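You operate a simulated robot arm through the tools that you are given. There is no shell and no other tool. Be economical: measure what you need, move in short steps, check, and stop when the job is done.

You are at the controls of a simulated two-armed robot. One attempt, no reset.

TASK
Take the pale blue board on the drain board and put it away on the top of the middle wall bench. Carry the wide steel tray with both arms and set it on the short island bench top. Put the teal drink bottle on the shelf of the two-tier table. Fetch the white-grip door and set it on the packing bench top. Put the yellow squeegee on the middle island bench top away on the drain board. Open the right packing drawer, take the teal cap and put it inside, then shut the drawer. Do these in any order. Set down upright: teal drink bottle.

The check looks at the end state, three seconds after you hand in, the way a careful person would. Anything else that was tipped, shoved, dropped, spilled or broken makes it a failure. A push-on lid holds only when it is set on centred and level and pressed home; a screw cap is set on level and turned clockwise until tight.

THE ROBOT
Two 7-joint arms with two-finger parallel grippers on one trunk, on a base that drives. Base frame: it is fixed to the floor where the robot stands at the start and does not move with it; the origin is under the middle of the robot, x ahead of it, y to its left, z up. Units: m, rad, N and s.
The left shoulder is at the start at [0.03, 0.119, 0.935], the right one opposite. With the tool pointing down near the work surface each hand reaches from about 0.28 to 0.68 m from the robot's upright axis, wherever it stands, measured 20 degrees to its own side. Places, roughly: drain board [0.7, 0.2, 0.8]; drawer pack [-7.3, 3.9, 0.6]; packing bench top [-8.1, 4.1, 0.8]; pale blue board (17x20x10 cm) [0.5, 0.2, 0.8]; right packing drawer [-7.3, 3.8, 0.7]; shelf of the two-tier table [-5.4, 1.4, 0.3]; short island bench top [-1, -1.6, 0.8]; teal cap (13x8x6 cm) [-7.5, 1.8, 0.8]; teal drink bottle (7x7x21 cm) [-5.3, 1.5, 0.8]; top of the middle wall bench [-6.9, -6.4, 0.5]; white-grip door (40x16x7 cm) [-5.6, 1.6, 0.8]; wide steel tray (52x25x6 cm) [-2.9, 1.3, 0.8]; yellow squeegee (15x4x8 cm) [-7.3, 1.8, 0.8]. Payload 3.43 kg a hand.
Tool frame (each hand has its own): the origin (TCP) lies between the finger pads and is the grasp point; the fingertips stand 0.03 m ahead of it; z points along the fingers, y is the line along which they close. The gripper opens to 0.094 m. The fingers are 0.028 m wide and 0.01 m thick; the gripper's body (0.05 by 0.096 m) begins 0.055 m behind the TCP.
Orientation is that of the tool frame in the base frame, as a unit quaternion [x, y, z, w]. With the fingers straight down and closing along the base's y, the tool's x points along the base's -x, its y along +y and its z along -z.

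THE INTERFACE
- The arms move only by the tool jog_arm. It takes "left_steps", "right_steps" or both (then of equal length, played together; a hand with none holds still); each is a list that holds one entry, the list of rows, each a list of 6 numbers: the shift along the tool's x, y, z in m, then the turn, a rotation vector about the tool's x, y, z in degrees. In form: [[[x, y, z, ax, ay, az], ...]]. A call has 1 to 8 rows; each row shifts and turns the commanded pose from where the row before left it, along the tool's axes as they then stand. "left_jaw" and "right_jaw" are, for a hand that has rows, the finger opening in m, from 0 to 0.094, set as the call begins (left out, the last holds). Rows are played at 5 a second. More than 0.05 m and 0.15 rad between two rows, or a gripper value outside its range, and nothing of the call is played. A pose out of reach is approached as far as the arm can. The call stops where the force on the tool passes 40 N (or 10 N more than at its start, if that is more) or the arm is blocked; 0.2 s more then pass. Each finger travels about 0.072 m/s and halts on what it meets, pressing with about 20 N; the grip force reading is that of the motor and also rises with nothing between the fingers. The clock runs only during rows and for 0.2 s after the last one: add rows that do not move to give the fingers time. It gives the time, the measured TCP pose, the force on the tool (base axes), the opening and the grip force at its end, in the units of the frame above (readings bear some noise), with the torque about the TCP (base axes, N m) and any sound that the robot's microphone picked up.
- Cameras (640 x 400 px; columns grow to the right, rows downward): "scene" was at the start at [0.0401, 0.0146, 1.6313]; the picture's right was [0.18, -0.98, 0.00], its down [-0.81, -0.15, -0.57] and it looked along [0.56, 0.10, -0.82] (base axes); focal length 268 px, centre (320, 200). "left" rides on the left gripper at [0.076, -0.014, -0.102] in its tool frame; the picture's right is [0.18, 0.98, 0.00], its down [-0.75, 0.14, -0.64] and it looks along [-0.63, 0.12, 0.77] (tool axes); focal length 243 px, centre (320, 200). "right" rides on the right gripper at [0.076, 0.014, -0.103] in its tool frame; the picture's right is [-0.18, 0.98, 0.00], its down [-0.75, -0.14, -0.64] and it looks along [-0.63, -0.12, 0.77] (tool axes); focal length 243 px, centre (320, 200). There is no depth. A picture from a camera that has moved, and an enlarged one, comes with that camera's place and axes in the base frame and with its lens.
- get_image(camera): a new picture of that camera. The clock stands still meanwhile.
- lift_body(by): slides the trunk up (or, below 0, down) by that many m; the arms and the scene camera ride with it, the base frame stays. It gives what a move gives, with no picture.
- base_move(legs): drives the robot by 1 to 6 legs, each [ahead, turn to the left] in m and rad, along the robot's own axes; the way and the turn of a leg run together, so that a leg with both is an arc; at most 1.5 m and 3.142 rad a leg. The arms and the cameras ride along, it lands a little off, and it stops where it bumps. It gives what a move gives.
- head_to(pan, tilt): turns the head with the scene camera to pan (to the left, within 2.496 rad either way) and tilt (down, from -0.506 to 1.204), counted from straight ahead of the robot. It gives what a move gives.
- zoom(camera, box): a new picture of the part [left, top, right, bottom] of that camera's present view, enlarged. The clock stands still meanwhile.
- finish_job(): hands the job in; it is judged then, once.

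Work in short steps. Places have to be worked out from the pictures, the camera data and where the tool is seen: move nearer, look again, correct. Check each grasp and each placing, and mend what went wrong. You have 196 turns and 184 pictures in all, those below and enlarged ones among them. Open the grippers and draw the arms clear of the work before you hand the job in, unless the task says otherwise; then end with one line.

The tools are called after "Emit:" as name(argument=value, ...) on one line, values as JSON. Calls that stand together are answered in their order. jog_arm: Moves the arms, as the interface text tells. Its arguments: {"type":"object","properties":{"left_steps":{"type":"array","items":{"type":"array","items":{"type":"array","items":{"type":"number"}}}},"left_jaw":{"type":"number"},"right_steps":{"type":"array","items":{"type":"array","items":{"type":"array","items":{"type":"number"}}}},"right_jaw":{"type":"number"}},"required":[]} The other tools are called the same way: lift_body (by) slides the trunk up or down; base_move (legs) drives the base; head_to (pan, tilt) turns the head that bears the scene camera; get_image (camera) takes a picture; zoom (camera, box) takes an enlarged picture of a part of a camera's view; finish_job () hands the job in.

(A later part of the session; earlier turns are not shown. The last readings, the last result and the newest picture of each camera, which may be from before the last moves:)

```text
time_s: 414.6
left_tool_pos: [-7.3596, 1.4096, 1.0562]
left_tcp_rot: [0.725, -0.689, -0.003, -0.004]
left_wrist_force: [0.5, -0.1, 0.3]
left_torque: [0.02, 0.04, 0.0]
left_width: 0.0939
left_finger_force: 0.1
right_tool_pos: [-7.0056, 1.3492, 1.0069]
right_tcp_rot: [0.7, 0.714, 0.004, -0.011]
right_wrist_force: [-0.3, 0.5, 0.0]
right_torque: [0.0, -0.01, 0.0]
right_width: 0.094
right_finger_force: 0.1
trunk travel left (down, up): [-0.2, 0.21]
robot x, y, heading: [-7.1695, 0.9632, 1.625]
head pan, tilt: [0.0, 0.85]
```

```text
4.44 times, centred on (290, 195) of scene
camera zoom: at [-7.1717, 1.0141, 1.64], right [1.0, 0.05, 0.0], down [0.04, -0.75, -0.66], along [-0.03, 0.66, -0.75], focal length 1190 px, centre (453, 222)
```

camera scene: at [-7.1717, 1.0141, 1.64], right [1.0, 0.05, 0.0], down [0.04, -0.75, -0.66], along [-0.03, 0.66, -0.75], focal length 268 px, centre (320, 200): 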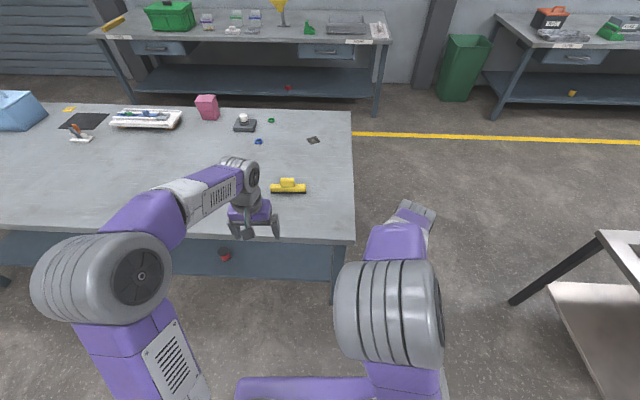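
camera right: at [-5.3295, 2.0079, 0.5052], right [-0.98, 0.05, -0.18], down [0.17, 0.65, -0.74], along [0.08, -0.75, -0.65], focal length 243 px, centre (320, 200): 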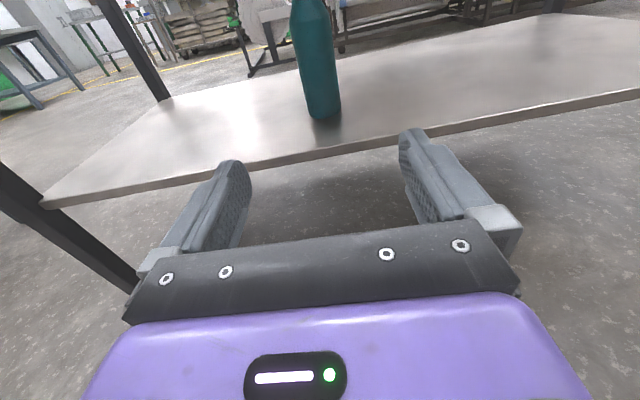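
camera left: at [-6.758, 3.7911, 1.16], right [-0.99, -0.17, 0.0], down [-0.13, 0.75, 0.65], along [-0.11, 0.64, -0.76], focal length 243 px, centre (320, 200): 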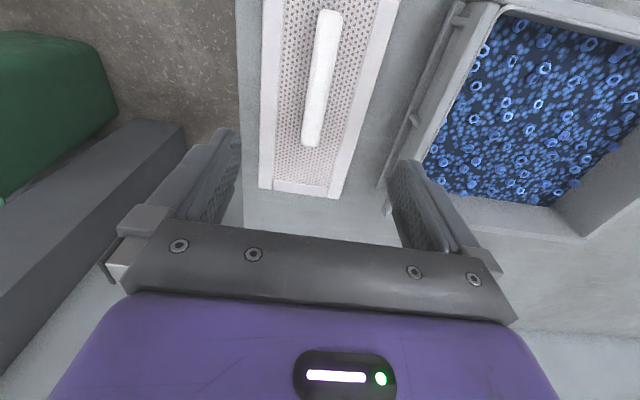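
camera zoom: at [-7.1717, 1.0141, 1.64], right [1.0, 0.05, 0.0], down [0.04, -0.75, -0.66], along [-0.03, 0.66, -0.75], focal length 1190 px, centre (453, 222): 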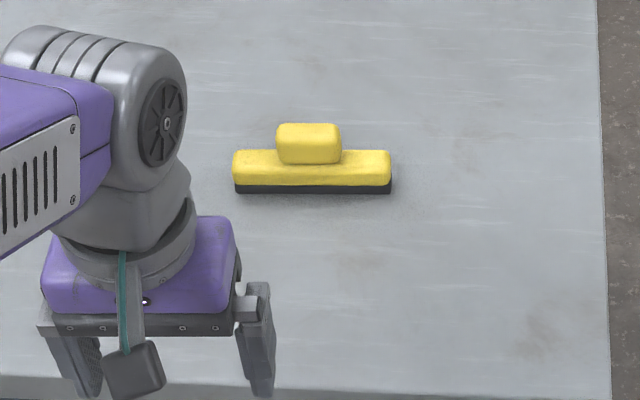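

Squeegee knob is at about (−7.341, 1.79), already aligned with the left hand's yaw. I move in and hover.

Emit:
base_move(legs=[[0.21, 0]])

Emit:
jog_arm(left_steps=[[[-0.034, -0.008, 0.02, 0, 0, 0], [-0.034, -0.008, 0.02, 0, 0, 0], [-0.034, -0.008, 0.02, 0, 0, 0], [-0.034, -0.008, 0.02, 0, 0, 0], [-0.033, -0.007, 0.02, 0, 0, 0], [0, 0, 0.02, 0, 0, 0], [0, 0, 0, 0, 0, 0]]], left_jaw=0.094)

Emit:
get_image(camera="left")

```text
time_s: 416.2
left_tool_pos: [-7.3736, 1.6168, 1.0566]
left_tcp_rot: [0.726, -0.687, -0.002, -0.003]
left_wrist_force: [0.1, 0.6, -0.5]
left_torque: [-0.01, -0.02, 0.03]
left_width: 0.0941
left_finger_force: 0.0
right_tool_pos: [-7.0172, 1.5565, 1.0084]
right_tcp_rot: [0.699, 0.715, 0.005, -0.011]
right_wrist_force: [-0.9, 0.7, -0.9]
right_torque: [-0.04, 0.0, -0.03]
right_width: 0.0943
right_finger_force: 0.0
trunk travel left (down, up): [-0.2, 0.21]
robot x, y, heading: [-7.1782, 1.1685, 1.631]
head pan, tilt: [0.0, 0.85]
```

```text
time_s: 417.8
left_tool_pos: [-7.3452, 1.7866, 0.9365]
left_tcp_rot: [0.726, -0.688, -0.002, -0.002]
left_wrist_force: [-0.5, 0.3, -0.8]
left_torque: [-0.02, 0.0, 0.02]
left_width: 0.0941
left_finger_force: 0.0
right_tool_pos: [-7.0175, 1.556, 1.0078]
right_tcp_rot: [0.699, 0.715, 0.006, -0.011]
right_wrist_force: [0.0, 0.3, -0.1]
right_torque: [0.01, 0.02, 0.02]
right_width: 0.0941
right_finger_force: 0.1
trunk travel left (down, up): [-0.2, 0.21]
robot x, y, heading: [-7.1801, 1.1727, 1.624]
head pan, tilt: [0.0, 0.85]
```

```text
76 pictures are left
camera left: at [-7.3263, 1.7106, 1.0387], right [-0.97, -0.24, 0.0], down [-0.18, 0.74, 0.65], along [-0.15, 0.63, -0.76], focal length 243 px, centre (320, 200)
```

left: 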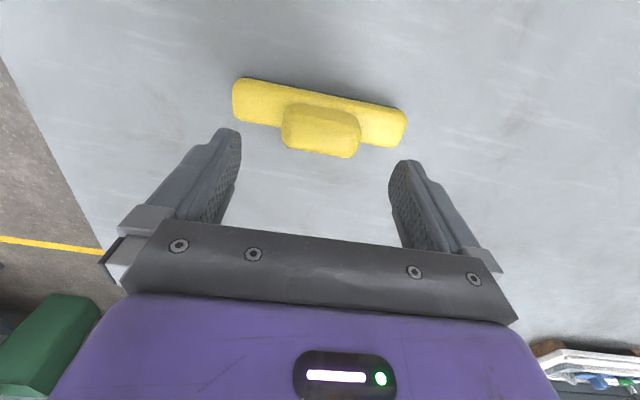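

Exactly aligned. I descend until the tips meet the squeegee's bar or the knob is well inside.

Emit:
jog_arm(left_steps=[[[0, 0, 0.03, 0, 0, 0], [0, 0, 0.025, 0, 0, 0], [0, 0, 0.01, 0, 0, 0], [0, 0, 0.006, 0, 0, 0], [0, 0, 0, 0, 0, 0]]], left_jaw=0.094)

Emit:
get_image(camera="left")

```text
time_s: 419.0
left_tool_pos: [-7.3434, 1.789, 0.8693]
left_tcp_rot: [0.726, -0.688, -0.006, -0.006]
left_wrist_force: [-4.4, -2.7, 30.9]
left_torque: [-0.52, 0.37, -0.13]
left_width: 0.094
left_finger_force: 0.0
right_tool_pos: [-7.0177, 1.5528, 1.01]
right_tcp_rot: [0.699, 0.715, 0.005, -0.014]
right_wrist_force: [-0.1, 0.0, 0.0]
right_torque: [-0.01, 0.0, -0.01]
right_width: 0.094
right_finger_force: 0.1
trunk travel left (down, up): [-0.2, 0.21]
robot x, y, heading: [-7.1794, 1.1745, 1.622]
head pan, tilt: [0.0, 0.85]
```

```text
75 pictures are left
camera left: at [-7.3244, 1.7114, 0.9716], right [-0.97, -0.24, 0.0], down [-0.18, 0.73, 0.66], along [-0.15, 0.64, -0.76], focal length 243 px, centre (320, 200)
```

left: 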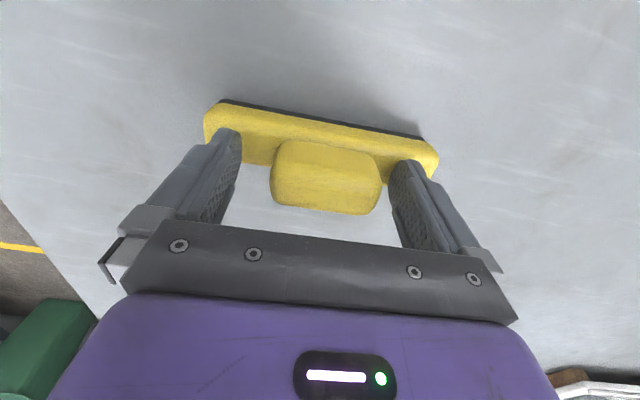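

Tips rest on the bar either side of the knob. I raise 4 mm, close, and lift.

Emit:
jog_arm(left_steps=[[[0, 0, -0.006, 0, 0, 0], [0, 0, 0, 0, 0, 0], [0, 0, 0, 0, 0, 0], [0, 0, 0, 0, 0, 0]]], left_jaw=0)

Emit:
jog_arm(left_steps=[[[0, 0, -0.02, 0, 0, 0], [0, 0, -0.04, 0, 0, 0], [0, 0, -0.04, 0, 0, 0], [0, 0, -0.04, 0, 0, 0], [0.04, 0.01, 0, 0, 0, 0], [0.04, 0.01, 0, 0, 0, 0], [0.04, 0.01, 0, 0, 0, 0], [0.04, 0, 0, 0, 0, 0]]], left_jaw=0)

Emit:
get_image(camera="left")

```text
time_s: 420.0
left_tool_pos: [-7.3427, 1.7877, 0.8694]
left_tcp_rot: [0.727, -0.687, -0.001, -0.002]
left_wrist_force: [0.1, -0.1, 0.6]
left_torque: [0.01, 0.02, 0.0]
left_width: 0.0644
left_finger_force: 20.0
right_tool_pos: [-7.0167, 1.5558, 1.0072]
right_tcp_rot: [0.699, 0.715, 0.005, -0.011]
right_wrist_force: [0.5, -0.2, -0.7]
right_torque: [0.03, 0.01, 0.01]
right_width: 0.094
right_finger_force: 0.0
trunk travel left (down, up): [-0.2, 0.21]
robot x, y, heading: [-7.18, 1.1701, 1.626]
head pan, tilt: [0.0, 0.85]
```

```text
time_s: 421.8
left_tool_pos: [-7.3643, 1.6255, 1.0087]
left_tcp_rot: [0.726, -0.687, -0.002, -0.004]
left_wrist_force: [-0.2, -0.6, -1.2]
left_torque: [0.03, 0.02, -0.02]
left_width: 0.064
left_finger_force: 19.5
right_tool_pos: [-7.0174, 1.5547, 1.0082]
right_tcp_rot: [0.7, 0.714, 0.005, -0.011]
right_wrist_force: [0.6, 0.2, 0.0]
right_torque: [0.02, -0.03, -0.02]
right_width: 0.0941
right_finger_force: 0.1
trunk travel left (down, up): [-0.2, 0.21]
robot x, y, heading: [-7.1758, 1.1695, 1.63]
head pan, tilt: [0.0, 0.85]
```

```text
74 pictures are left
camera left: at [-7.3459, 1.5486, 1.112], right [-0.97, -0.24, 0.0], down [-0.18, 0.74, 0.65], along [-0.15, 0.63, -0.76], focal length 243 px, centre (320, 200)
```

left: 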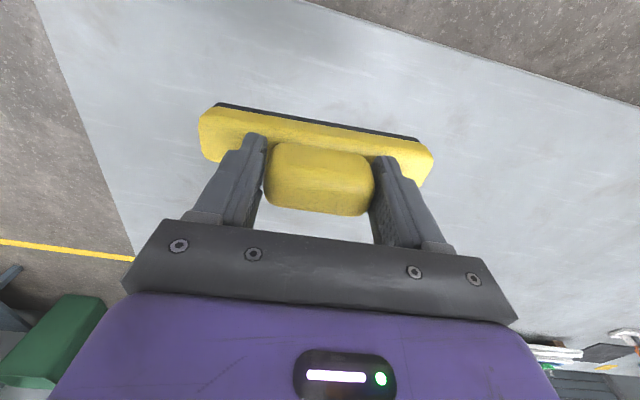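

Squeegee held. I back off and drive east along the corridor at y≈0.5.

Emit:
base_move(legs=[[-0.65, 0], [0, -1.63], [1.5, 0], [1.3, 0]])

Emit:
head_to(pan=0.0, tilt=0.4)

Emit:
get_image(camera="scene")

```text
time_s: 442.4
left_tool_pos: [-3.9272, 0.5198, 1.0098]
left_tcp_rot: [0.024, 1.0, -0.001, 0.003]
left_wrist_force: [0.1, -0.1, -0.8]
left_torque: [-0.02, 0.06, 0.0]
left_width: 0.0638
left_finger_force: 19.9
right_tool_pos: [-4.0322, 0.1818, 1.0066]
right_tcp_rot: [0.999, -0.041, 0.011, -0.004]
right_wrist_force: [-0.1, -0.2, -0.3]
right_torque: [0.02, 0.0, 0.03]
right_width: 0.0942
right_finger_force: 0.1
trunk travel left (down, up): [-0.2, 0.21]
robot x, y, heading: [-4.4024, 0.3803, -0.048]
head pan, tilt: [0.0, 0.85]
```

```text
time_s: 443.3
left_tool_pos: [-3.9263, 0.5202, 1.01]
left_tcp_rot: [0.025, 1.0, -0.001, 0.004]
left_wrist_force: [-0.9, 0.2, -1.8]
left_torque: [0.01, -0.02, -0.03]
left_width: 0.064
left_finger_force: 19.7
right_tool_pos: [-4.0327, 0.1817, 1.008]
right_tcp_rot: [0.999, -0.042, 0.012, -0.004]
right_wrist_force: [-0.5, -0.7, 0.1]
right_torque: [-0.01, -0.03, 0.01]
right_width: 0.0941
right_finger_force: 0.0
trunk travel left (down, up): [-0.2, 0.21]
robot x, y, heading: [-4.3989, 0.383, -0.05]
head pan, tilt: [0.0, 0.4]
```

```text
73 pictures are left
camera scene: at [-4.3367, 0.3818, 1.679], right [-0.05, -1.0, 0.0], down [-0.39, 0.02, -0.92], along [0.92, -0.04, -0.39], focal length 268 px, centre (320, 200)
```

scene: 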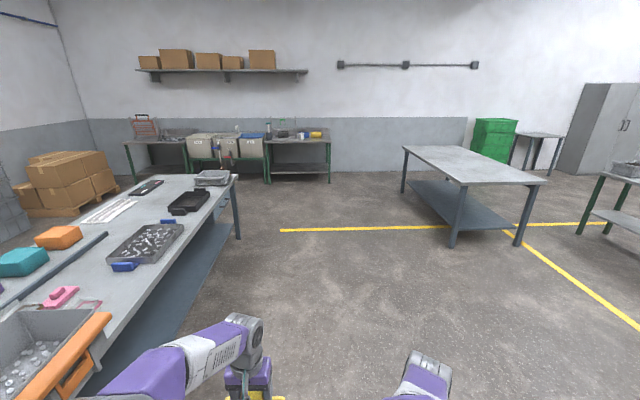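

The drain board is ahead, and I can see the tray (grey, blue handles, full of bolts) on the long island. I drive to just short of the drain board.

Emit:
base_move(legs=[[0, -0.037], [1.5, 0], [1.5, 0], [1.1, 0], [0, 0.087]])

Emit:
head_to(pan=0.15, tilt=0.8)

Emit:
get_image(camera="scene")

```text
time_s: 464.3
left_tool_pos: [0.2412, 0.2178, 1.0089]
left_tcp_rot: [-0.006, 1.0, -0.002, 0.005]
left_wrist_force: [0.9, 1.4, -1.7]
left_torque: [0.0, 0.04, 0.0]
left_width: 0.0638
left_finger_force: 19.8
right_tool_pos: [0.1548, -0.1272, 1.0089]
right_tcp_rot: [1.0, -0.009, 0.012, -0.004]
right_wrist_force: [-0.6, 0.3, 0.0]
right_torque: [0.02, -0.02, 0.01]
right_width: 0.0945
right_finger_force: 0.2
trunk travel left (down, up): [-0.2, 0.21]
robot x, y, heading: [-0.2184, 0.0557, 0.01]
head pan, tilt: [0.0, 0.4]
```

```text
time_s: 465.1
left_tool_pos: [0.2423, 0.2181, 1.01]
left_tcp_rot: [-0.007, 1.0, -0.001, 0.006]
left_wrist_force: [0.7, 1.1, -1.2]
left_torque: [0.03, -0.04, 0.0]
left_width: 0.0641
left_finger_force: 19.8
right_tool_pos: [0.1574, -0.1261, 1.0079]
right_tcp_rot: [1.0, -0.01, 0.011, -0.005]
right_wrist_force: [0.0, 1.1, -0.4]
right_torque: [0.01, -0.01, 0.0]
right_width: 0.0938
right_finger_force: 0.1
trunk travel left (down, up): [-0.2, 0.21]
robot x, y, heading: [-0.2211, 0.0539, 0.012]
head pan, tilt: [0.15, 0.799]
```

```text
72 pictures are left
camera scene: at [-0.1722, 0.0671, 1.6441], right [0.16, -0.99, 0.0], down [-0.71, -0.12, -0.7], along [0.69, 0.11, -0.72], focal length 268 px, centre (320, 200)
```

scene: 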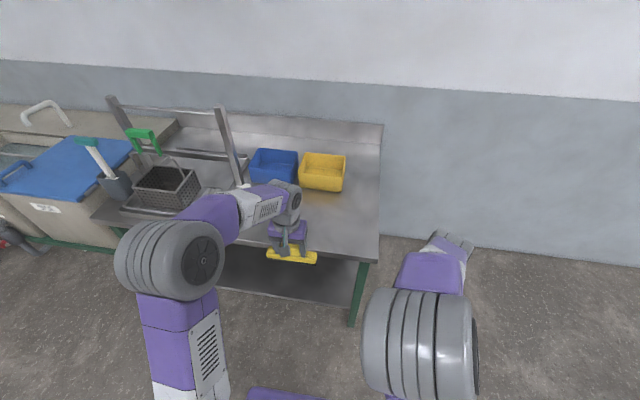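

I drive in 0.2 m and lower the squeegee where the blue board used to lie (≈(0.53, 0.17)).

Emit:
base_move(legs=[[0.2, 0]])

Emit:
jog_arm(left_steps=[[[-0.03, -0.015, 0.02, 0, 0, 0], [-0.03, -0.015, 0.02, 0, 0, 0], [-0.03, -0.015, 0.02, 0, 0, 0], [0, 0, 0.03, 0, 0, 0], [0, 0, 0, 0, 0, 0]]], left_jaw=0)

Emit:
get_image(camera="left")

Emit:
get_image(camera="scene")

```text
time_s: 466.7
left_tool_pos: [0.4362, 0.2194, 1.0091]
left_tcp_rot: [-0.005, 1.0, 0.0, 0.004]
left_wrist_force: [0.0, 0.2, -1.8]
left_torque: [0.03, 0.0, -0.01]
left_width: 0.0638
left_finger_force: 20.2
right_tool_pos: [0.3497, -0.1249, 1.0075]
right_tcp_rot: [1.0, -0.011, 0.01, -0.005]
right_wrist_force: [0.1, 0.9, 0.4]
right_torque: [0.0, 0.06, -0.01]
right_width: 0.0939
right_finger_force: 0.0
trunk travel left (down, up): [-0.2, 0.21]
robot x, y, heading: [-0.0241, 0.0531, 0.005]
head pan, tilt: [0.15, 0.799]
```

```text
time_s: 467.9
left_tool_pos: [0.5307, 0.1754, 0.9212]
left_tcp_rot: [-0.005, 1.0, -0.001, 0.004]
left_wrist_force: [-0.4, 0.8, -1.4]
left_torque: [-0.02, 0.0, -0.02]
left_width: 0.0639
left_finger_force: 20.0
right_tool_pos: [0.3494, -0.1254, 1.0083]
right_tcp_rot: [1.0, -0.011, 0.012, -0.004]
right_wrist_force: [-0.2, 0.5, 0.6]
right_torque: [0.0, -0.03, 0.03]
right_width: 0.0943
right_finger_force: 0.1
trunk travel left (down, up): [-0.2, 0.21]
robot x, y, heading: [-0.0264, 0.0607, 0.009]
head pan, tilt: [0.15, 0.799]
```

```text
71 pictures are left
camera left: at [0.4546, 0.1599, 1.0238], right [-0.19, 0.98, 0.0], down [0.75, 0.15, 0.65], along [0.64, 0.12, -0.76], focal length 243 px, centre (320, 200)
```

left: 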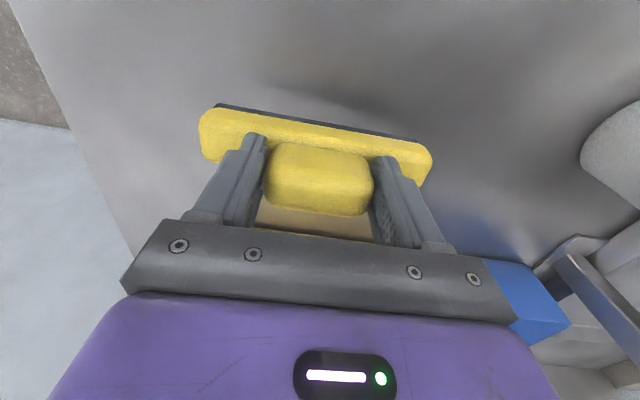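

```text
70 pictures are left
camera scene: at [0.0214, 0.069, 1.644], right [0.16, -0.99, 0.0], down [-0.71, -0.11, -0.7], along [0.69, 0.11, -0.72], focal length 268 px, centre (320, 200)
```

scene: 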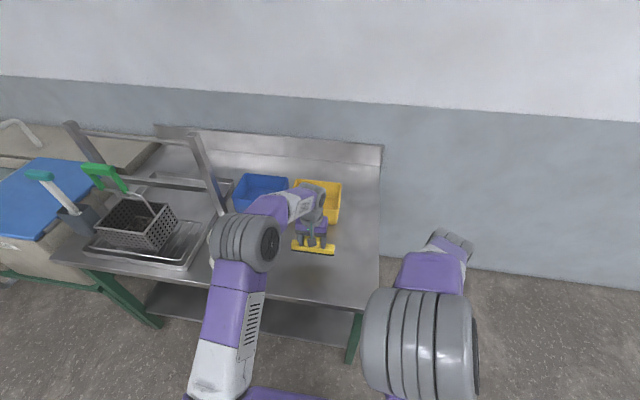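

Clear underneath. I lower to contact.

Emit:
jog_arm(left_steps=[[[0, 0, 0.025, 0, 0, 0], [0, 0, 0.01, 0, 0, 0], [0, 0, 0.008, 0, 0, 0], [0, 0, 0.006, 0, 0, 0], [0, 0, 0.006, 0, 0, 0], [0, 0, 0.006, 0, 0, 0], [0, 0, 0.006, 0, 0, 0], [0, 0, 0.006, 0, 0, 0]]], left_jaw=0)

```text
time_s: 469.3
left_tool_pos: [0.5311, 0.1742, 0.8692]
left_tcp_rot: [-0.006, 1.0, -0.001, 0.009]
left_wrist_force: [-8.0, 0.2, 21.4]
left_torque: [1.0, 0.75, 0.33]
left_width: 0.0641
left_finger_force: 19.9
right_tool_pos: [0.3491, -0.125, 1.0072]
right_tcp_rot: [1.0, -0.012, 0.012, -0.004]
right_wrist_force: [0.8, 0.5, -0.2]
right_torque: [-0.04, 0.02, 0.02]
right_width: 0.0941
right_finger_force: 0.0
trunk travel left (down, up): [-0.2, 0.21]
robot x, y, heading: [-0.0289, 0.054, 0.01]
head pan, tilt: [0.15, 0.799]
stopped in row 6 (left hand): the force on the tool passed its limit at 48 N (the readings are from after the stop); the commanded pose is now the measured one
```

Contact at z 0.869, the same height as when grasped. I release, rise, and check.

Emit:
jog_arm(left_steps=[[[0, 0, -0.001, 0, 0, 0], [0, 0, 0, 0, 0, 0], [0, 0, -0.03, 0, 0, 0], [0, 0, -0.04, 0, 0, 0], [0, 0, -0.04, 0, 0, 0], [0.03, 0.01, -0.03, 0, 0, 0], [0.04, 0.01, 0, 0, 0, 0], [0.04, 0.01, 0, 0, 0, 0]]], left_jaw=0.094)

Emit:
get_image(camera="scene")

Emit:
get_image(camera="left")

```text
time_s: 471.1
left_tool_pos: [0.415, 0.206, 1.006]
left_tcp_rot: [-0.005, 1.0, -0.002, 0.009]
left_wrist_force: [-0.9, 0.4, -0.7]
left_torque: [-0.04, 0.0, -0.03]
left_width: 0.0942
left_finger_force: 0.1
right_tool_pos: [0.3487, -0.1241, 1.008]
right_tcp_rot: [1.0, -0.011, 0.012, -0.005]
right_wrist_force: [-0.3, 0.1, -0.2]
right_torque: [0.01, -0.03, -0.01]
right_width: 0.0941
right_finger_force: 0.1
trunk travel left (down, up): [-0.2, 0.21]
robot x, y, heading: [-0.0254, 0.0524, 0.011]
head pan, tilt: [0.15, 0.799]
```

```text
69 pictures are left
camera scene: at [0.0195, 0.0696, 1.6441], right [0.16, -0.99, 0.0], down [-0.71, -0.11, -0.7], along [0.69, 0.11, -0.72], focal length 268 px, centre (320, 200)
```

scene: 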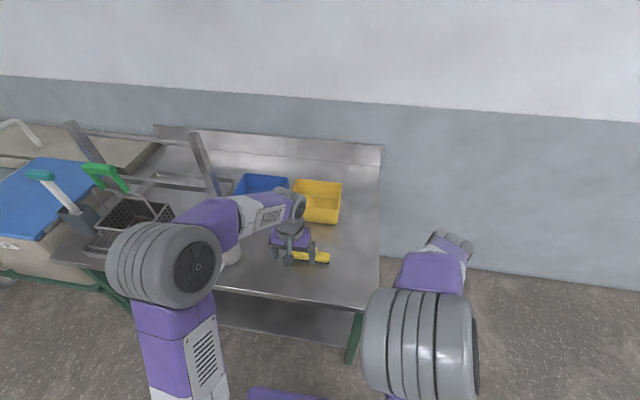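

```text
68 pictures are left
camera left: at [0.3381, 0.1906, 1.1078], right [-0.19, 0.98, -0.01], down [0.74, 0.15, 0.65], along [0.64, 0.12, -0.76], focal length 243 px, centre (320, 200)
```

left: 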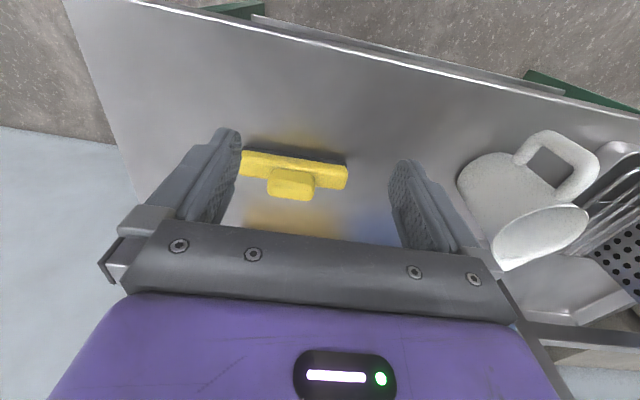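

The squeegee stands where it should, and the mug is undisturbed. Last is the tray: I back away and drive to face the long island at x≈−2.9.

Emit:
base_move(legs=[[-0.6, 0], [0, 2.894], [1.2, 0], [1.13, 0], [0, -1.333]])

Emit:
head_to(pan=0, tilt=0.75)

Emit:
get_image(camera="scene")

```text
time_s: 495.7
left_tool_pos: [-3.0494, 0.9825, 1.0048]
left_tcp_rot: [0.709, -0.705, -0.005, -0.007]
left_wrist_force: [0.6, -0.3, -0.2]
left_torque: [0.02, 0.01, 0.02]
left_width: 0.0942
left_finger_force: 0.1
right_tool_pos: [-2.7208, 0.9141, 1.0082]
right_tcp_rot: [0.717, 0.697, 0.005, -0.012]
right_wrist_force: [0.6, 0.1, 0.0]
right_torque: [0.01, -0.03, 0.03]
right_width: 0.0939
right_finger_force: 0.0
trunk travel left (down, up): [-0.2, 0.21]
robot x, y, heading: [-2.9037, 0.5398, 1.576]
head pan, tilt: [0.15, 0.799]
```

```text
time_s: 496.4
left_tool_pos: [-3.0512, 0.9838, 1.0071]
left_tcp_rot: [0.709, -0.705, -0.005, -0.007]
left_wrist_force: [0.3, -0.3, -0.2]
left_torque: [-0.01, -0.01, 0.0]
left_width: 0.094
left_finger_force: 0.0
right_tool_pos: [-2.7204, 0.9149, 1.0069]
right_tcp_rot: [0.717, 0.697, 0.005, -0.011]
right_wrist_force: [0.2, 1.0, 0.2]
right_torque: [-0.01, 0.0, -0.01]
right_width: 0.0941
right_finger_force: 0.0
trunk travel left (down, up): [-0.2, 0.21]
robot x, y, heading: [-2.9014, 0.5343, 1.573]
head pan, tilt: [0.0, 0.75]
```

```text
67 pictures are left
camera scene: at [-2.9036, 0.592, 1.648], right [1.0, 0.01, 0.0], down [0.0, -0.68, -0.73], along [0.0, 0.73, -0.68], focal length 268 px, centre (320, 200)
```

scene: 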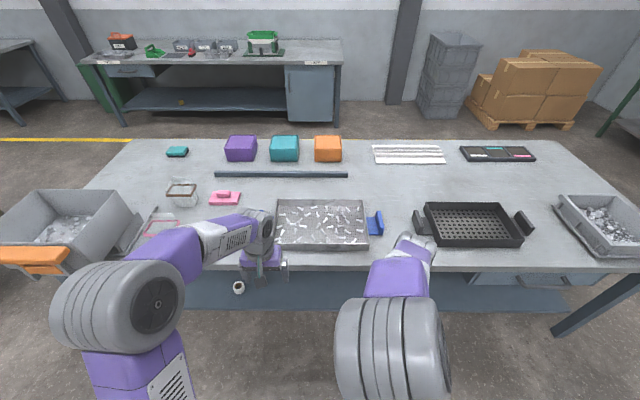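

Emit:
zoom(camera="scene", box=[220, 170, 440, 290])

```text
2.91 times, centred on (330, 230) of scene
camera zoom: at [-2.9036, 0.592, 1.648], right [1.0, 0.01, 0.0], down [0.0, -0.68, -0.73], along [0.0, 0.73, -0.68], focal length 779 px, centre (291, 113)
```

zoom: 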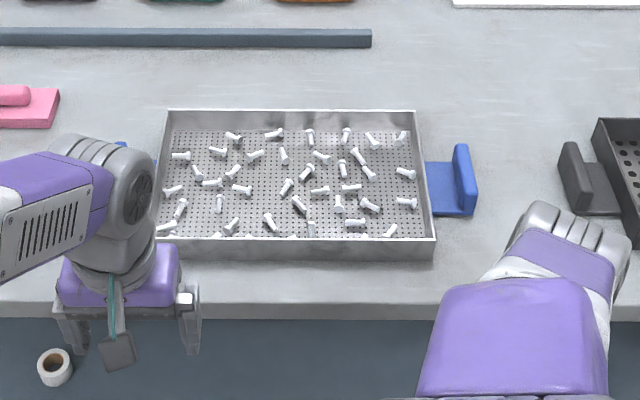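

The tray's fins (grips) are at x≈−3.148 and −2.652, y≈1.335. I drive in 0.235 m and bring both hands over them with 6 cm openings.

Emit:
base_move(legs=[[0.235, 0]])

Emit:
jog_arm(left_steps=[[[-0.025, 0.025, 0.01, 0, 0, 0], [-0.025, 0.025, 0.01, 0, 0, 0], [-0.03, 0.025, 0.02, 0, 0, 0], [-0.03, 0.02, 0.02, 0, 0, 0], [0, 0, 0, 0, 0, 0]]], right_steps=[[[0.04, 0.014, 0.01, 0, 0, 0], [0.04, 0.014, 0.01, 0, 0, 0], [0.04, 0.014, 0.02, 0, 0, 0], [0.04, 0.014, 0.02, 0, 0, 0], [0.025, 0.014, 0, 0, 0, 0]]], left_jaw=0.065, right_jaw=0.065)

Emit:
get_image(camera="scene")

Emit:
get_image(camera="left")

Emit:
get_image(camera="right")

```text
time_s: 498.1
left_tool_pos: [-3.0504, 1.2135, 1.0053]
left_tcp_rot: [0.708, -0.706, -0.005, -0.007]
left_wrist_force: [0.6, 0.0, 0.1]
left_torque: [-0.01, 0.0, -0.03]
left_width: 0.0939
left_finger_force: 0.1
right_tool_pos: [-2.7211, 1.1435, 1.0073]
right_tcp_rot: [0.718, 0.696, 0.005, -0.01]
right_wrist_force: [-0.1, -0.3, -0.4]
right_torque: [-0.04, 0.0, 0.0]
right_width: 0.0937
right_finger_force: 0.0
trunk travel left (down, up): [-0.2, 0.21]
robot x, y, heading: [-2.9037, 0.7679, 1.571]
head pan, tilt: [0.0, 0.75]
```

```text
time_s: 499.3
left_tool_pos: [-3.146, 1.3228, 0.9503]
left_tcp_rot: [0.707, -0.707, -0.004, -0.007]
left_wrist_force: [0.0, -0.2, 0.4]
left_torque: [0.03, 0.02, 0.01]
left_width: 0.0651
left_finger_force: 0.1
right_tool_pos: [-2.6472, 1.3236, 0.949]
right_tcp_rot: [0.718, 0.696, 0.005, -0.012]
right_wrist_force: [0.4, -0.2, -0.5]
right_torque: [-0.01, -0.02, -0.01]
right_width: 0.0651
right_finger_force: 0.0
trunk travel left (down, up): [-0.2, 0.21]
robot x, y, heading: [-2.9038, 0.7664, 1.573]
head pan, tilt: [0.0, 0.75]
```

```text
65 pictures are left
camera scene: at [-2.9033, 0.8201, 1.6481], right [1.0, 0.0, 0.0], down [0.0, -0.68, -0.73], along [0.0, 0.73, -0.68], focal length 268 px, centre (320, 200)
```

scene: 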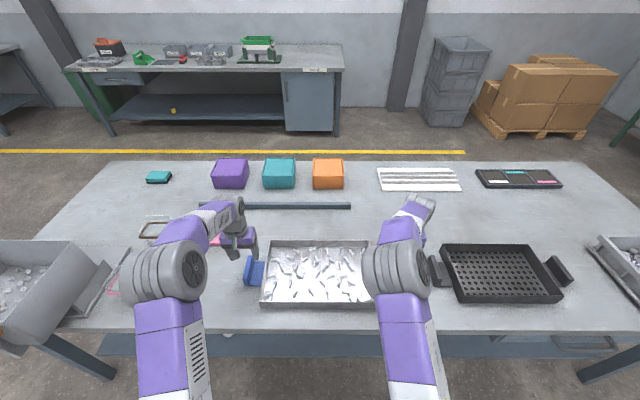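

```text
64 pictures are left
camera left: at [-3.1306, 1.2447, 1.0519], right [-0.98, -0.19, -0.01], down [-0.14, 0.74, 0.65], along [-0.12, 0.64, -0.76], focal length 243 px, centre (320, 200)
```

left: 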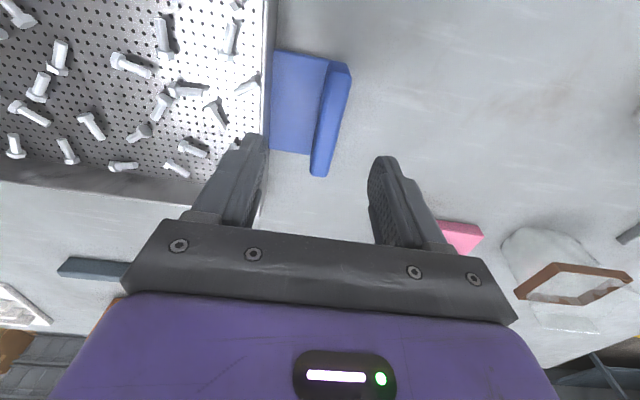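

```text
63 pictures are left
camera right: at [-2.6306, 1.3969, 1.0538], right [0.98, -0.21, -0.01], down [-0.16, -0.76, 0.63], along [-0.15, -0.61, -0.78], focal length 243 px, centre (320, 200)
```

right: 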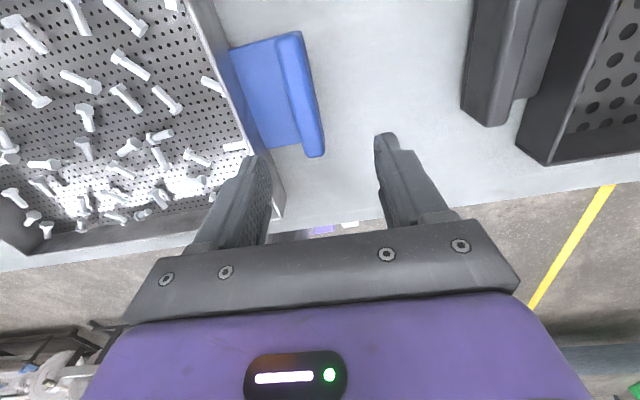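

Fins measured: left (−3.155, 1.33), right (−2.659, 1.34). I correct and descend both hands together partway.

Emit:
jog_arm(left_steps=[[[-0.008, 0.008, 0.02, 0, 0, 0], [0, 0, 0.03, 0, 0, 0], [0, 0, 0.025, 0, 0, 0], [0, 0, 0, 0, 0, 0]]], right_steps=[[[0.014, -0.011, 0.02, 0, 0, 0], [0, 0, 0.03, 0, 0, 0], [0, 0, 0.025, 0, 0, 0], [0, 0, 0, 0, 0, 0]]])

Emit:
get_image(camera="left")

Emit:
get_image(camera="right")

```text
time_s: 500.3
left_tool_pos: [-3.156, 1.3326, 0.8726]
left_tcp_rot: [0.708, -0.706, -0.005, -0.007]
left_wrist_force: [0.4, -0.2, -1.0]
left_torque: [0.0, 0.02, 0.01]
left_width: 0.0648
left_finger_force: 0.1
right_tool_pos: [-2.6565, 1.3416, 0.878]
right_tcp_rot: [0.718, 0.696, 0.005, -0.012]
right_wrist_force: [0.0, -0.4, 0.3]
right_torque: [-0.01, 0.03, -0.03]
right_width: 0.065
right_finger_force: 0.1
trunk travel left (down, up): [-0.2, 0.21]
robot x, y, heading: [-2.9064, 0.7675, 1.574]
head pan, tilt: [0.0, 0.75]
```

```text
62 pictures are left
camera left: at [-3.141, 1.2542, 0.9746], right [-0.98, -0.19, -0.01], down [-0.15, 0.74, 0.65], along [-0.12, 0.64, -0.76], focal length 243 px, centre (320, 200)
```

left: 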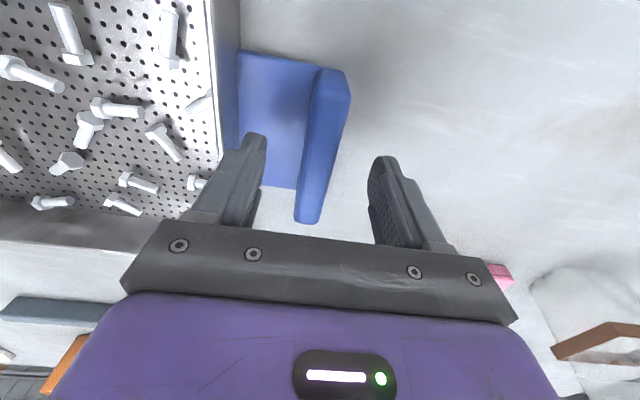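

```text
61 pictures are left
camera right: at [-2.6388, 1.4137, 0.9811], right [0.98, -0.21, -0.01], down [-0.16, -0.76, 0.63], along [-0.14, -0.61, -0.78], focal length 243 px, centre (320, 200)
```

right: 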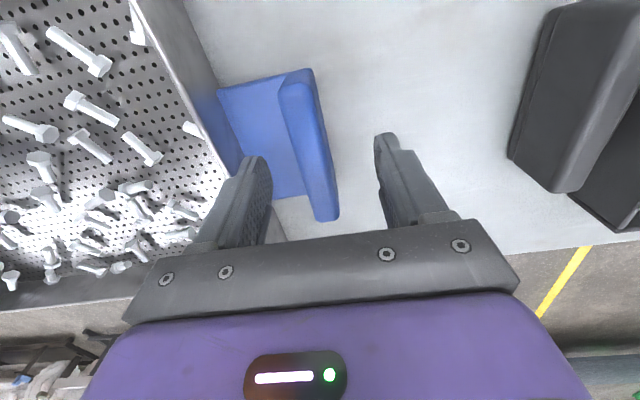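

Both fins are centred. I lower ~3 cm more, then close both grippers.

Emit:
jog_arm(left_steps=[[[0, 0, 0.01, 0, 0, 0], [0, 0, 0.008, 0, 0, 0], [0, 0, 0.006, 0, 0, 0], [0, 0, 0, 0, 0, 0]]], right_steps=[[[0, 0, 0.012, 0, 0, 0], [0, 0, 0.01, 0, 0, 0], [0, 0, 0.007, 0, 0, 0], [0, 0, 0, 0, 0, 0]]])

Emit:
jog_arm(left_steps=[[[0, 0, 0, 0, 0, 0], [0, 0, 0, 0, 0, 0], [0, 0, 0, 0, 0, 0], [0, 0, 0, 0, 0, 0], [0, 0, 0, 0, 0, 0]]], right_steps=[[[0, 0, 0, 0, 0, 0], [0, 0, 0, 0, 0, 0], [0, 0, 0, 0, 0, 0], [0, 0, 0, 0, 0, 0], [0, 0, 0, 0, 0, 0]]], left_jaw=0, right_jaw=0)

Emit:
get_image(camera="left")

Emit:
get_image(camera="right")

```text
time_s: 501.3
left_tool_pos: [-3.1538, 1.3307, 0.8474]
left_tcp_rot: [0.708, -0.706, -0.004, -0.007]
left_wrist_force: [0.1, -0.2, -0.1]
left_torque: [0.03, 0.02, 0.03]
left_width: 0.0649
left_finger_force: 0.0
right_tool_pos: [-2.6561, 1.3435, 0.8469]
right_tcp_rot: [0.718, 0.696, 0.005, -0.011]
right_wrist_force: [-0.3, -0.3, 0.6]
right_torque: [0.02, -0.01, 0.04]
right_width: 0.0652
right_finger_force: 0.0
trunk travel left (down, up): [-0.2, 0.21]
robot x, y, heading: [-2.9031, 0.7632, 1.575]
head pan, tilt: [0.0, 0.75]
```

```text
time_s: 502.5
left_tool_pos: [-3.1524, 1.3321, 0.8471]
left_tcp_rot: [-0.707, 0.707, 0.003, 0.008]
left_wrist_force: [15.3, 0.2, 0.0]
left_torque: [0.02, 0.05, -0.34]
left_width: 0.0246
left_finger_force: 20.2
right_tool_pos: [-2.6577, 1.343, 0.8472]
right_tcp_rot: [0.717, 0.697, 0.003, -0.013]
right_wrist_force: [-17.9, -1.2, 0.8]
right_torque: [-0.12, -0.1, 0.52]
right_width: 0.025
right_finger_force: 19.9
trunk travel left (down, up): [-0.2, 0.21]
robot x, y, heading: [-2.9063, 0.7646, 1.572]
head pan, tilt: [0.0, 0.75]
```

```text
60 pictures are left
camera left: at [-3.1379, 1.2541, 0.9495], right [-0.98, -0.18, -0.01], down [-0.15, 0.74, 0.65], along [-0.11, 0.64, -0.76], focal length 243 px, centre (320, 200)
```

left: 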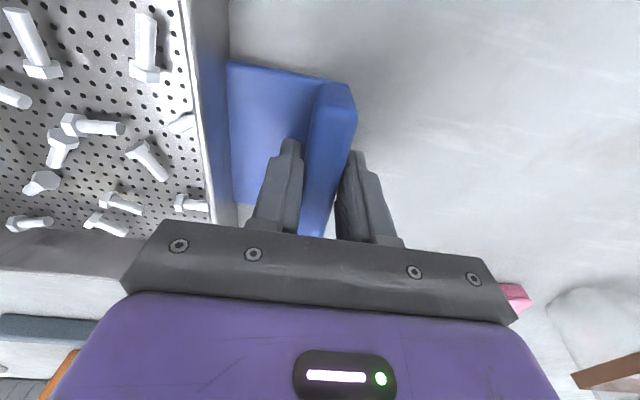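

```text
59 pictures are left
camera right: at [-2.6413, 1.4162, 0.9513], right [0.98, -0.21, -0.02], down [-0.16, -0.76, 0.63], along [-0.15, -0.61, -0.78], focal length 243 px, centre (320, 200)
```

right: 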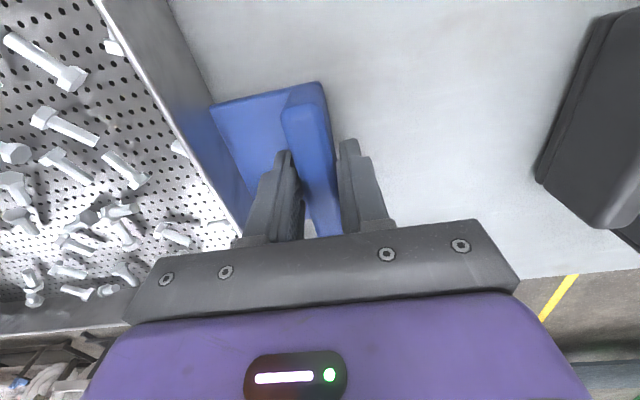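

Both grips are solid. I lift together: first 2 cm to check, then more.

Emit:
jog_arm(left_steps=[[[0, 0, -0.01, 0, 0, 0], [0, 0, -0.01, 0, 0, 0], [0, 0, -0.01, 0, 0, 0], [0, 0, 0, 0, 0, 0]]], right_steps=[[[0, 0, -0.01, 0, 0, 0], [0, 0, -0.01, 0, 0, 0], [0, 0, -0.01, 0, 0, 0], [0, 0, 0, 0, 0, 0]]])

Emit:
get_image(camera="scene")

```text
time_s: 503.5
left_tool_pos: [-3.1517, 1.3333, 0.8775]
left_tcp_rot: [0.708, -0.707, -0.004, -0.007]
left_wrist_force: [19.5, 1.4, -5.3]
left_torque: [-0.08, 0.08, -0.16]
left_width: 0.0244
left_finger_force: 19.7
right_tool_pos: [-2.6585, 1.3443, 0.8762]
right_tcp_rot: [0.718, 0.696, 0.004, -0.011]
right_wrist_force: [-20.4, -1.2, -5.1]
right_torque: [0.09, -0.06, 0.41]
right_width: 0.025
right_finger_force: 20.1
trunk travel left (down, up): [-0.2, 0.21]
robot x, y, heading: [-2.9004, 0.7623, 1.572]
head pan, tilt: [0.0, 0.75]
```

```text
58 pictures are left
camera scene: at [-2.9042, 0.822, 1.6479], right [1.0, 0.0, 0.0], down [0.0, -0.68, -0.73], along [0.0, 0.73, -0.68], focal length 268 px, centre (320, 200)
```

scene: 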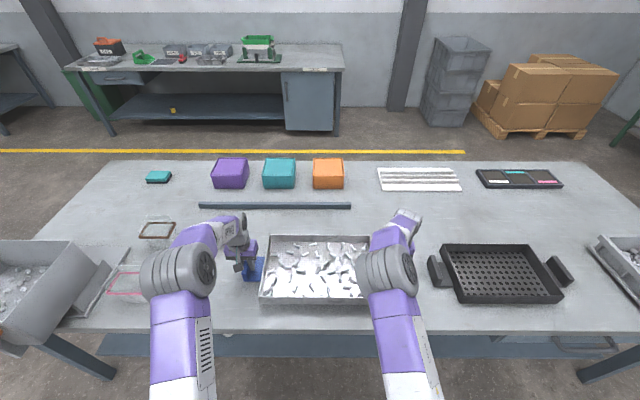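

Tray rises level. The grips are pulling slightly apart (20 N), so I ease them 2 mm inward and raise the trunk to lift the tray smoothly.

Emit:
jog_arm(left_steps=[[[0, -0.001, 0, 0, 0, 0], [0, -0.001, 0, 0, 0, 0], [0, 0, 0, 0, 0, 0]]], right_steps=[[[0, -0.001, 0, 0, 0, 0], [0, -0.001, 0, 0, 0, 0], [0, 0, 0, 0, 0, 0]]])

Emit:
lift_body(by=0.12)

Emit:
base_move(legs=[[-0.55, 0]])

Emit:
get_image(camera="scene")

```text
time_s: 504.3
left_tool_pos: [-3.1517, 1.3328, 0.8784]
left_tcp_rot: [0.709, -0.706, -0.004, -0.006]
left_wrist_force: [10.2, 0.4, -4.7]
left_torque: [0.01, 0.06, -0.47]
left_width: 0.0246
left_finger_force: 20.7
right_tool_pos: [-2.6567, 1.3434, 0.8761]
right_tcp_rot: [0.718, 0.696, 0.004, -0.01]
right_wrist_force: [-11.4, 0.1, -3.9]
right_torque: [0.05, 0.0, 0.49]
right_width: 0.025
right_finger_force: 20.1
trunk travel left (down, up): [-0.2, 0.21]
robot x, y, heading: [-2.9005, 0.7693, 1.573]
head pan, tilt: [0.0, 0.75]
```

```text
time_s: 505.8
left_tool_pos: [-3.1526, 1.3318, 0.9997]
left_tcp_rot: [0.709, -0.706, -0.005, -0.006]
left_wrist_force: [1.9, -0.3, -4.3]
left_torque: [0.03, 0.03, -0.44]
left_width: 0.0247
left_finger_force: 19.7
right_tool_pos: [-2.6573, 1.343, 0.9968]
right_tcp_rot: [0.718, 0.696, 0.005, -0.011]
right_wrist_force: [-1.8, 0.1, -5.5]
right_torque: [-0.05, 0.0, 0.46]
right_width: 0.0251
right_finger_force: 20.2
trunk travel left (down, up): [-0.32, 0.09]
robot x, y, heading: [-2.901, 0.7691, 1.57]
head pan, tilt: [0.0, 0.75]
```

```text
time_s: 509.0
left_tool_pos: [-3.1521, 0.7785, 1.0001]
left_tcp_rot: [0.709, -0.705, -0.005, -0.006]
left_wrist_force: [-11.5, -0.5, -5.4]
left_torque: [0.0, 0.02, -0.41]
left_width: 0.0244
left_finger_force: 20.2
right_tool_pos: [-2.6579, 0.7915, 0.9973]
right_tcp_rot: [0.717, 0.697, 0.005, -0.01]
right_wrist_force: [11.8, -0.3, -5.3]
right_torque: [0.01, -0.01, 0.43]
right_width: 0.025
right_finger_force: 19.9
trunk travel left (down, up): [-0.32, 0.09]
robot x, y, heading: [-2.9033, 0.2143, 1.578]
head pan, tilt: [0.0, 0.75]
```

```text
57 pictures are left
camera scene: at [-2.9019, 0.2689, 1.768], right [1.0, 0.01, 0.0], down [0.0, -0.68, -0.73], along [0.0, 0.73, -0.68], focal length 268 px, centre (320, 200)
```

scene: 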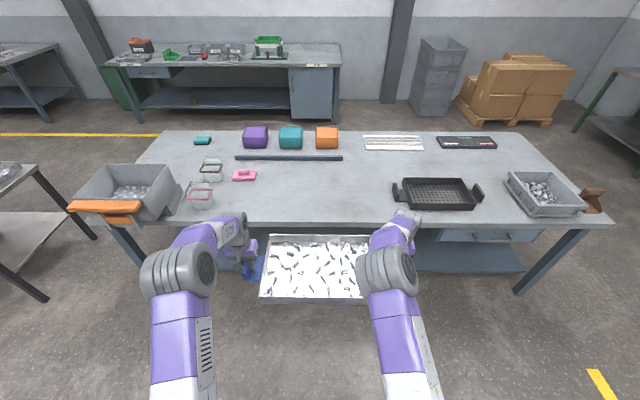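

Tray is level. I drive toward the north side of the short island and face it.

Emit:
base_move(legs=[[0, -1.738], [1.0, 0], [0.955, 0], [0, -1.411]])

Emit:
get_image(camera="scene")

```text
time_s: 526.5
left_tool_pos: [-0.7464, -0.7731, 0.9983]
left_tcp_rot: [0.716, 0.698, -0.005, 0.005]
left_wrist_force: [1.5, 0.4, -5.4]
left_torque: [0.14, -0.06, -0.42]
left_width: 0.0244
left_finger_force: 20.4
right_tool_pos: [-1.24, -0.7693, 0.9953]
right_tcp_rot: [-0.685, 0.729, -0.011, -0.005]
right_wrist_force: [-1.7, 0.3, -5.2]
right_torque: [-0.15, -0.04, 0.47]
right_width: 0.0249
right_finger_force: 19.6
trunk travel left (down, up): [-0.32, 0.09]
robot x, y, heading: [-0.9774, -0.1993, -1.598]
head pan, tilt: [0.0, 0.75]
```

```text
56 pictures are left
camera scene: at [-0.9803, -0.2514, 1.768], right [-1.0, 0.03, 0.0], down [0.02, 0.68, -0.73], along [-0.02, -0.73, -0.68], focal length 268 px, centre (320, 200)
```

scene: 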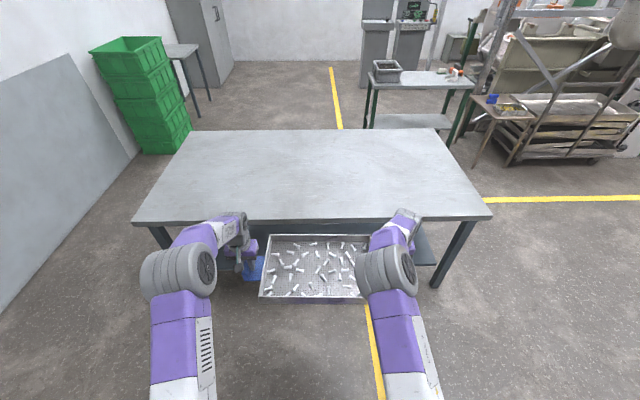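

The bench top is clear. I drive forward so the tray is over it, then lower with the trunk.

Emit:
base_move(legs=[[0.565, 0]])

Emit:
lift_body(by=-0.12)

Emit:
get_image(camera="scene")

```text
time_s: 529.7
left_tool_pos: [-0.7696, -1.3302, 0.998]
left_tcp_rot: [0.72, 0.694, -0.005, 0.005]
left_wrist_force: [-0.5, 0.8, -5.9]
left_torque: [0.07, 0.02, -0.45]
left_width: 0.0245
left_finger_force: 20.5
right_tool_pos: [-1.2646, -1.322, 0.996]
right_tcp_rot: [-0.681, 0.732, -0.01, -0.005]
right_wrist_force: [-1.3, -0.6, -5.4]
right_torque: [-0.07, 0.01, 0.47]
right_width: 0.0253
right_finger_force: 19.8
trunk travel left (down, up): [-0.32, 0.09]
robot x, y, heading: [-0.9954, -0.755, -1.609]
head pan, tilt: [0.0, 0.75]
```

```text
time_s: 531.2
left_tool_pos: [-0.7694, -1.3305, 0.8787]
left_tcp_rot: [0.72, 0.694, -0.006, 0.004]
left_wrist_force: [-0.2, 1.0, -5.2]
left_torque: [-0.01, -0.02, -0.41]
left_width: 0.0245
left_finger_force: 19.6
right_tool_pos: [-1.2651, -1.3193, 0.8764]
right_tcp_rot: [-0.681, 0.732, -0.011, -0.006]
right_wrist_force: [-0.6, 0.6, -5.1]
right_torque: [-0.04, 0.01, 0.45]
right_width: 0.0251
right_finger_force: 19.8
trunk travel left (down, up): [-0.2, 0.21]
robot x, y, heading: [-0.9971, -0.752, -1.608]
head pan, tilt: [0.0, 0.75]
```

```text
55 pictures are left
camera scene: at [-0.9984, -0.8059, 1.6481], right [-1.0, 0.04, 0.0], down [0.03, 0.68, -0.73], along [-0.03, -0.73, -0.68], focal length 268 px, centre (320, 200)
```

scene: 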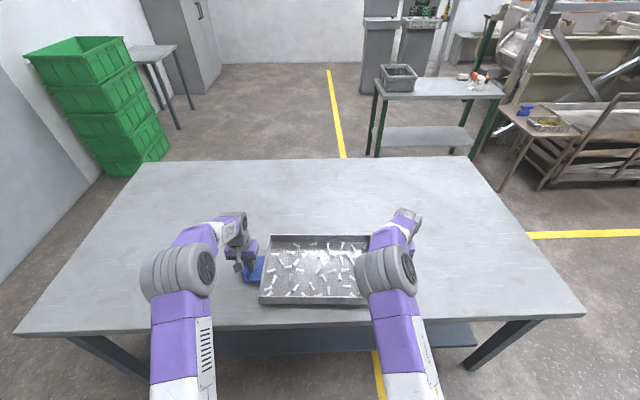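

Tray is over the bench. I lower the last centimetres in small trunk steps, watching the forces.

Emit:
lift_body(by=-0.022)

Emit:
lift_body(by=-0.006)

Emit:
lift_body(by=-0.005)

```text
time_s: 531.9
left_tool_pos: [-0.7707, -1.3289, 0.8567]
left_tcp_rot: [0.72, 0.694, -0.005, 0.004]
left_wrist_force: [1.7, 0.0, -5.0]
left_torque: [0.11, -0.03, -0.46]
left_width: 0.0245
left_finger_force: 20.0
right_tool_pos: [-1.2644, -1.3203, 0.854]
right_tcp_rot: [-0.681, 0.732, -0.011, -0.006]
right_wrist_force: [0.0, 0.5, -4.5]
right_torque: [-0.11, -0.05, 0.39]
right_width: 0.0248
right_finger_force: 20.0
trunk travel left (down, up): [-0.178, 0.232]
robot x, y, heading: [-0.994, -0.7552, -1.605]
head pan, tilt: [0.0, 0.75]
```

```text
time_s: 532.4
left_tool_pos: [-0.771, -1.3287, 0.8514]
left_tcp_rot: [0.72, 0.694, -0.005, 0.005]
left_wrist_force: [1.1, -0.3, -5.3]
left_torque: [0.05, -0.08, -0.48]
left_width: 0.0247
left_finger_force: 19.1
right_tool_pos: [-1.2641, -1.3206, 0.8483]
right_tcp_rot: [-0.681, 0.732, -0.01, -0.005]
right_wrist_force: [0.0, 0.9, -5.7]
right_torque: [-0.06, -0.03, 0.48]
right_width: 0.0249
right_finger_force: 20.2
trunk travel left (down, up): [-0.172, 0.238]
robot x, y, heading: [-0.9977, -0.7543, -1.609]
head pan, tilt: [0.0, 0.75]
```

```text
time_s: 533.0
left_tool_pos: [-0.7691, -1.3289, 0.8482]
left_tcp_rot: [0.72, 0.694, -0.008, 0.005]
left_wrist_force: [0.2, -0.7, 3.5]
left_torque: [-0.55, 0.16, -0.44]
left_width: 0.0247
left_finger_force: 19.9
right_tool_pos: [-1.2655, -1.3201, 0.8476]
right_tcp_rot: [-0.682, 0.731, -0.012, -0.008]
right_wrist_force: [1.5, 2.4, 33.3]
right_torque: [-0.45, -0.39, 0.54]
right_width: 0.025
right_finger_force: 19.8
trunk travel left (down, up): [-0.167, 0.243]
robot x, y, heading: [-0.9951, -0.7556, -1.609]
head pan, tilt: [0.0, 0.75]
```

It's touching (right side firmly, left lightly). I even it out by 2 mm, then release both hands and rise.

Emit:
jog_arm(left_steps=[[[0, 0, 0.001, 0, 0, 0], [0, 0, 0.001, 0, 0, 0], [0, 0, 0, 0, 0, 0]]], right_steps=[[[0, 0, -0.001, 0, 0, 0], [0, 0, 0, 0, 0, 0], [0, 0, 0, 0, 0, 0]]])

Emit:
jog_arm(left_steps=[[[0, 0, 0, 0, 0, 0], [0, 0, 0, 0, 0, 0], [0, 0, 0, 0, 0, 0], [0, 0, -0.02, 0, 0, 0], [0, 0, -0.04, 0, 0, 0], [0, 0, -0.04, 0, 0, 0], [0, 0, -0.04, 0, 0, 0]]], right_steps=[[[0, 0, 0, 0, 0, 0], [0, 0, 0, 0, 0, 0], [0, 0, 0, 0, 0, 0], [0, 0, -0.02, 0, 0, 0], [0, 0, -0.04, 0, 0, 0], [0, 0, -0.04, 0, 0, 0], [0, 0, -0.04, 0, 0, 0]]], left_jaw=0.065, right_jaw=0.065)

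Emit:
get_image(camera="scene")

```text
time_s: 533.8
left_tool_pos: [-0.7694, -1.3296, 0.8464]
left_tcp_rot: [0.721, 0.693, -0.008, 0.007]
left_wrist_force: [0.5, 0.3, 18.1]
left_torque: [0.0, 0.01, -0.48]
left_width: 0.0246
left_finger_force: 20.3
right_tool_pos: [-1.264, -1.3198, 0.8465]
right_tcp_rot: [-0.682, 0.731, -0.012, -0.008]
right_wrist_force: [1.8, -6.7, 14.4]
right_torque: [-0.27, 0.01, 0.43]
right_width: 0.0249
right_finger_force: 20.3
trunk travel left (down, up): [-0.167, 0.243]
robot x, y, heading: [-0.9992, -0.7545, -1.605]
head pan, tilt: [0.0, 0.75]
```

```text
time_s: 535.4
left_tool_pos: [-0.7702, -1.3272, 0.987]
left_tcp_rot: [0.721, 0.693, -0.007, 0.006]
left_wrist_force: [-0.6, 0.4, 0.7]
left_torque: [-0.05, 0.02, 0.01]
left_width: 0.0651
left_finger_force: 0.1
right_tool_pos: [-1.2648, -1.319, 0.9859]
right_tcp_rot: [-0.681, 0.732, -0.01, -0.004]
right_wrist_force: [-0.2, 0.3, -0.5]
right_torque: [0.02, 0.01, 0.02]
right_width: 0.065
right_finger_force: 0.0
trunk travel left (down, up): [-0.167, 0.243]
robot x, y, heading: [-0.9963, -0.7533, -1.608]
head pan, tilt: [0.0, 0.75]
```

```text
54 pictures are left
camera scene: at [-0.9985, -0.804, 1.6151], right [-1.0, 0.04, 0.0], down [0.03, 0.68, -0.73], along [-0.03, -0.73, -0.68], focal length 268 px, centre (320, 200)
```

scene: 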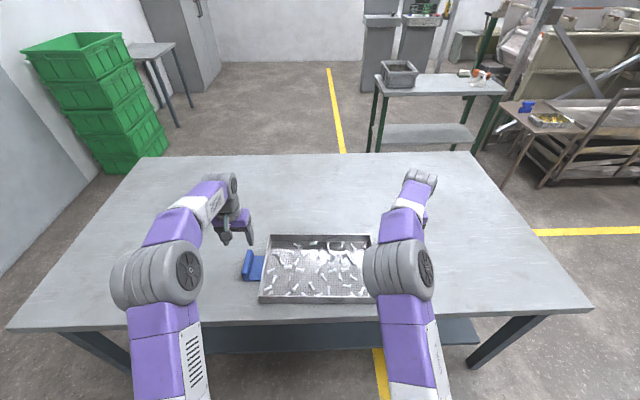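

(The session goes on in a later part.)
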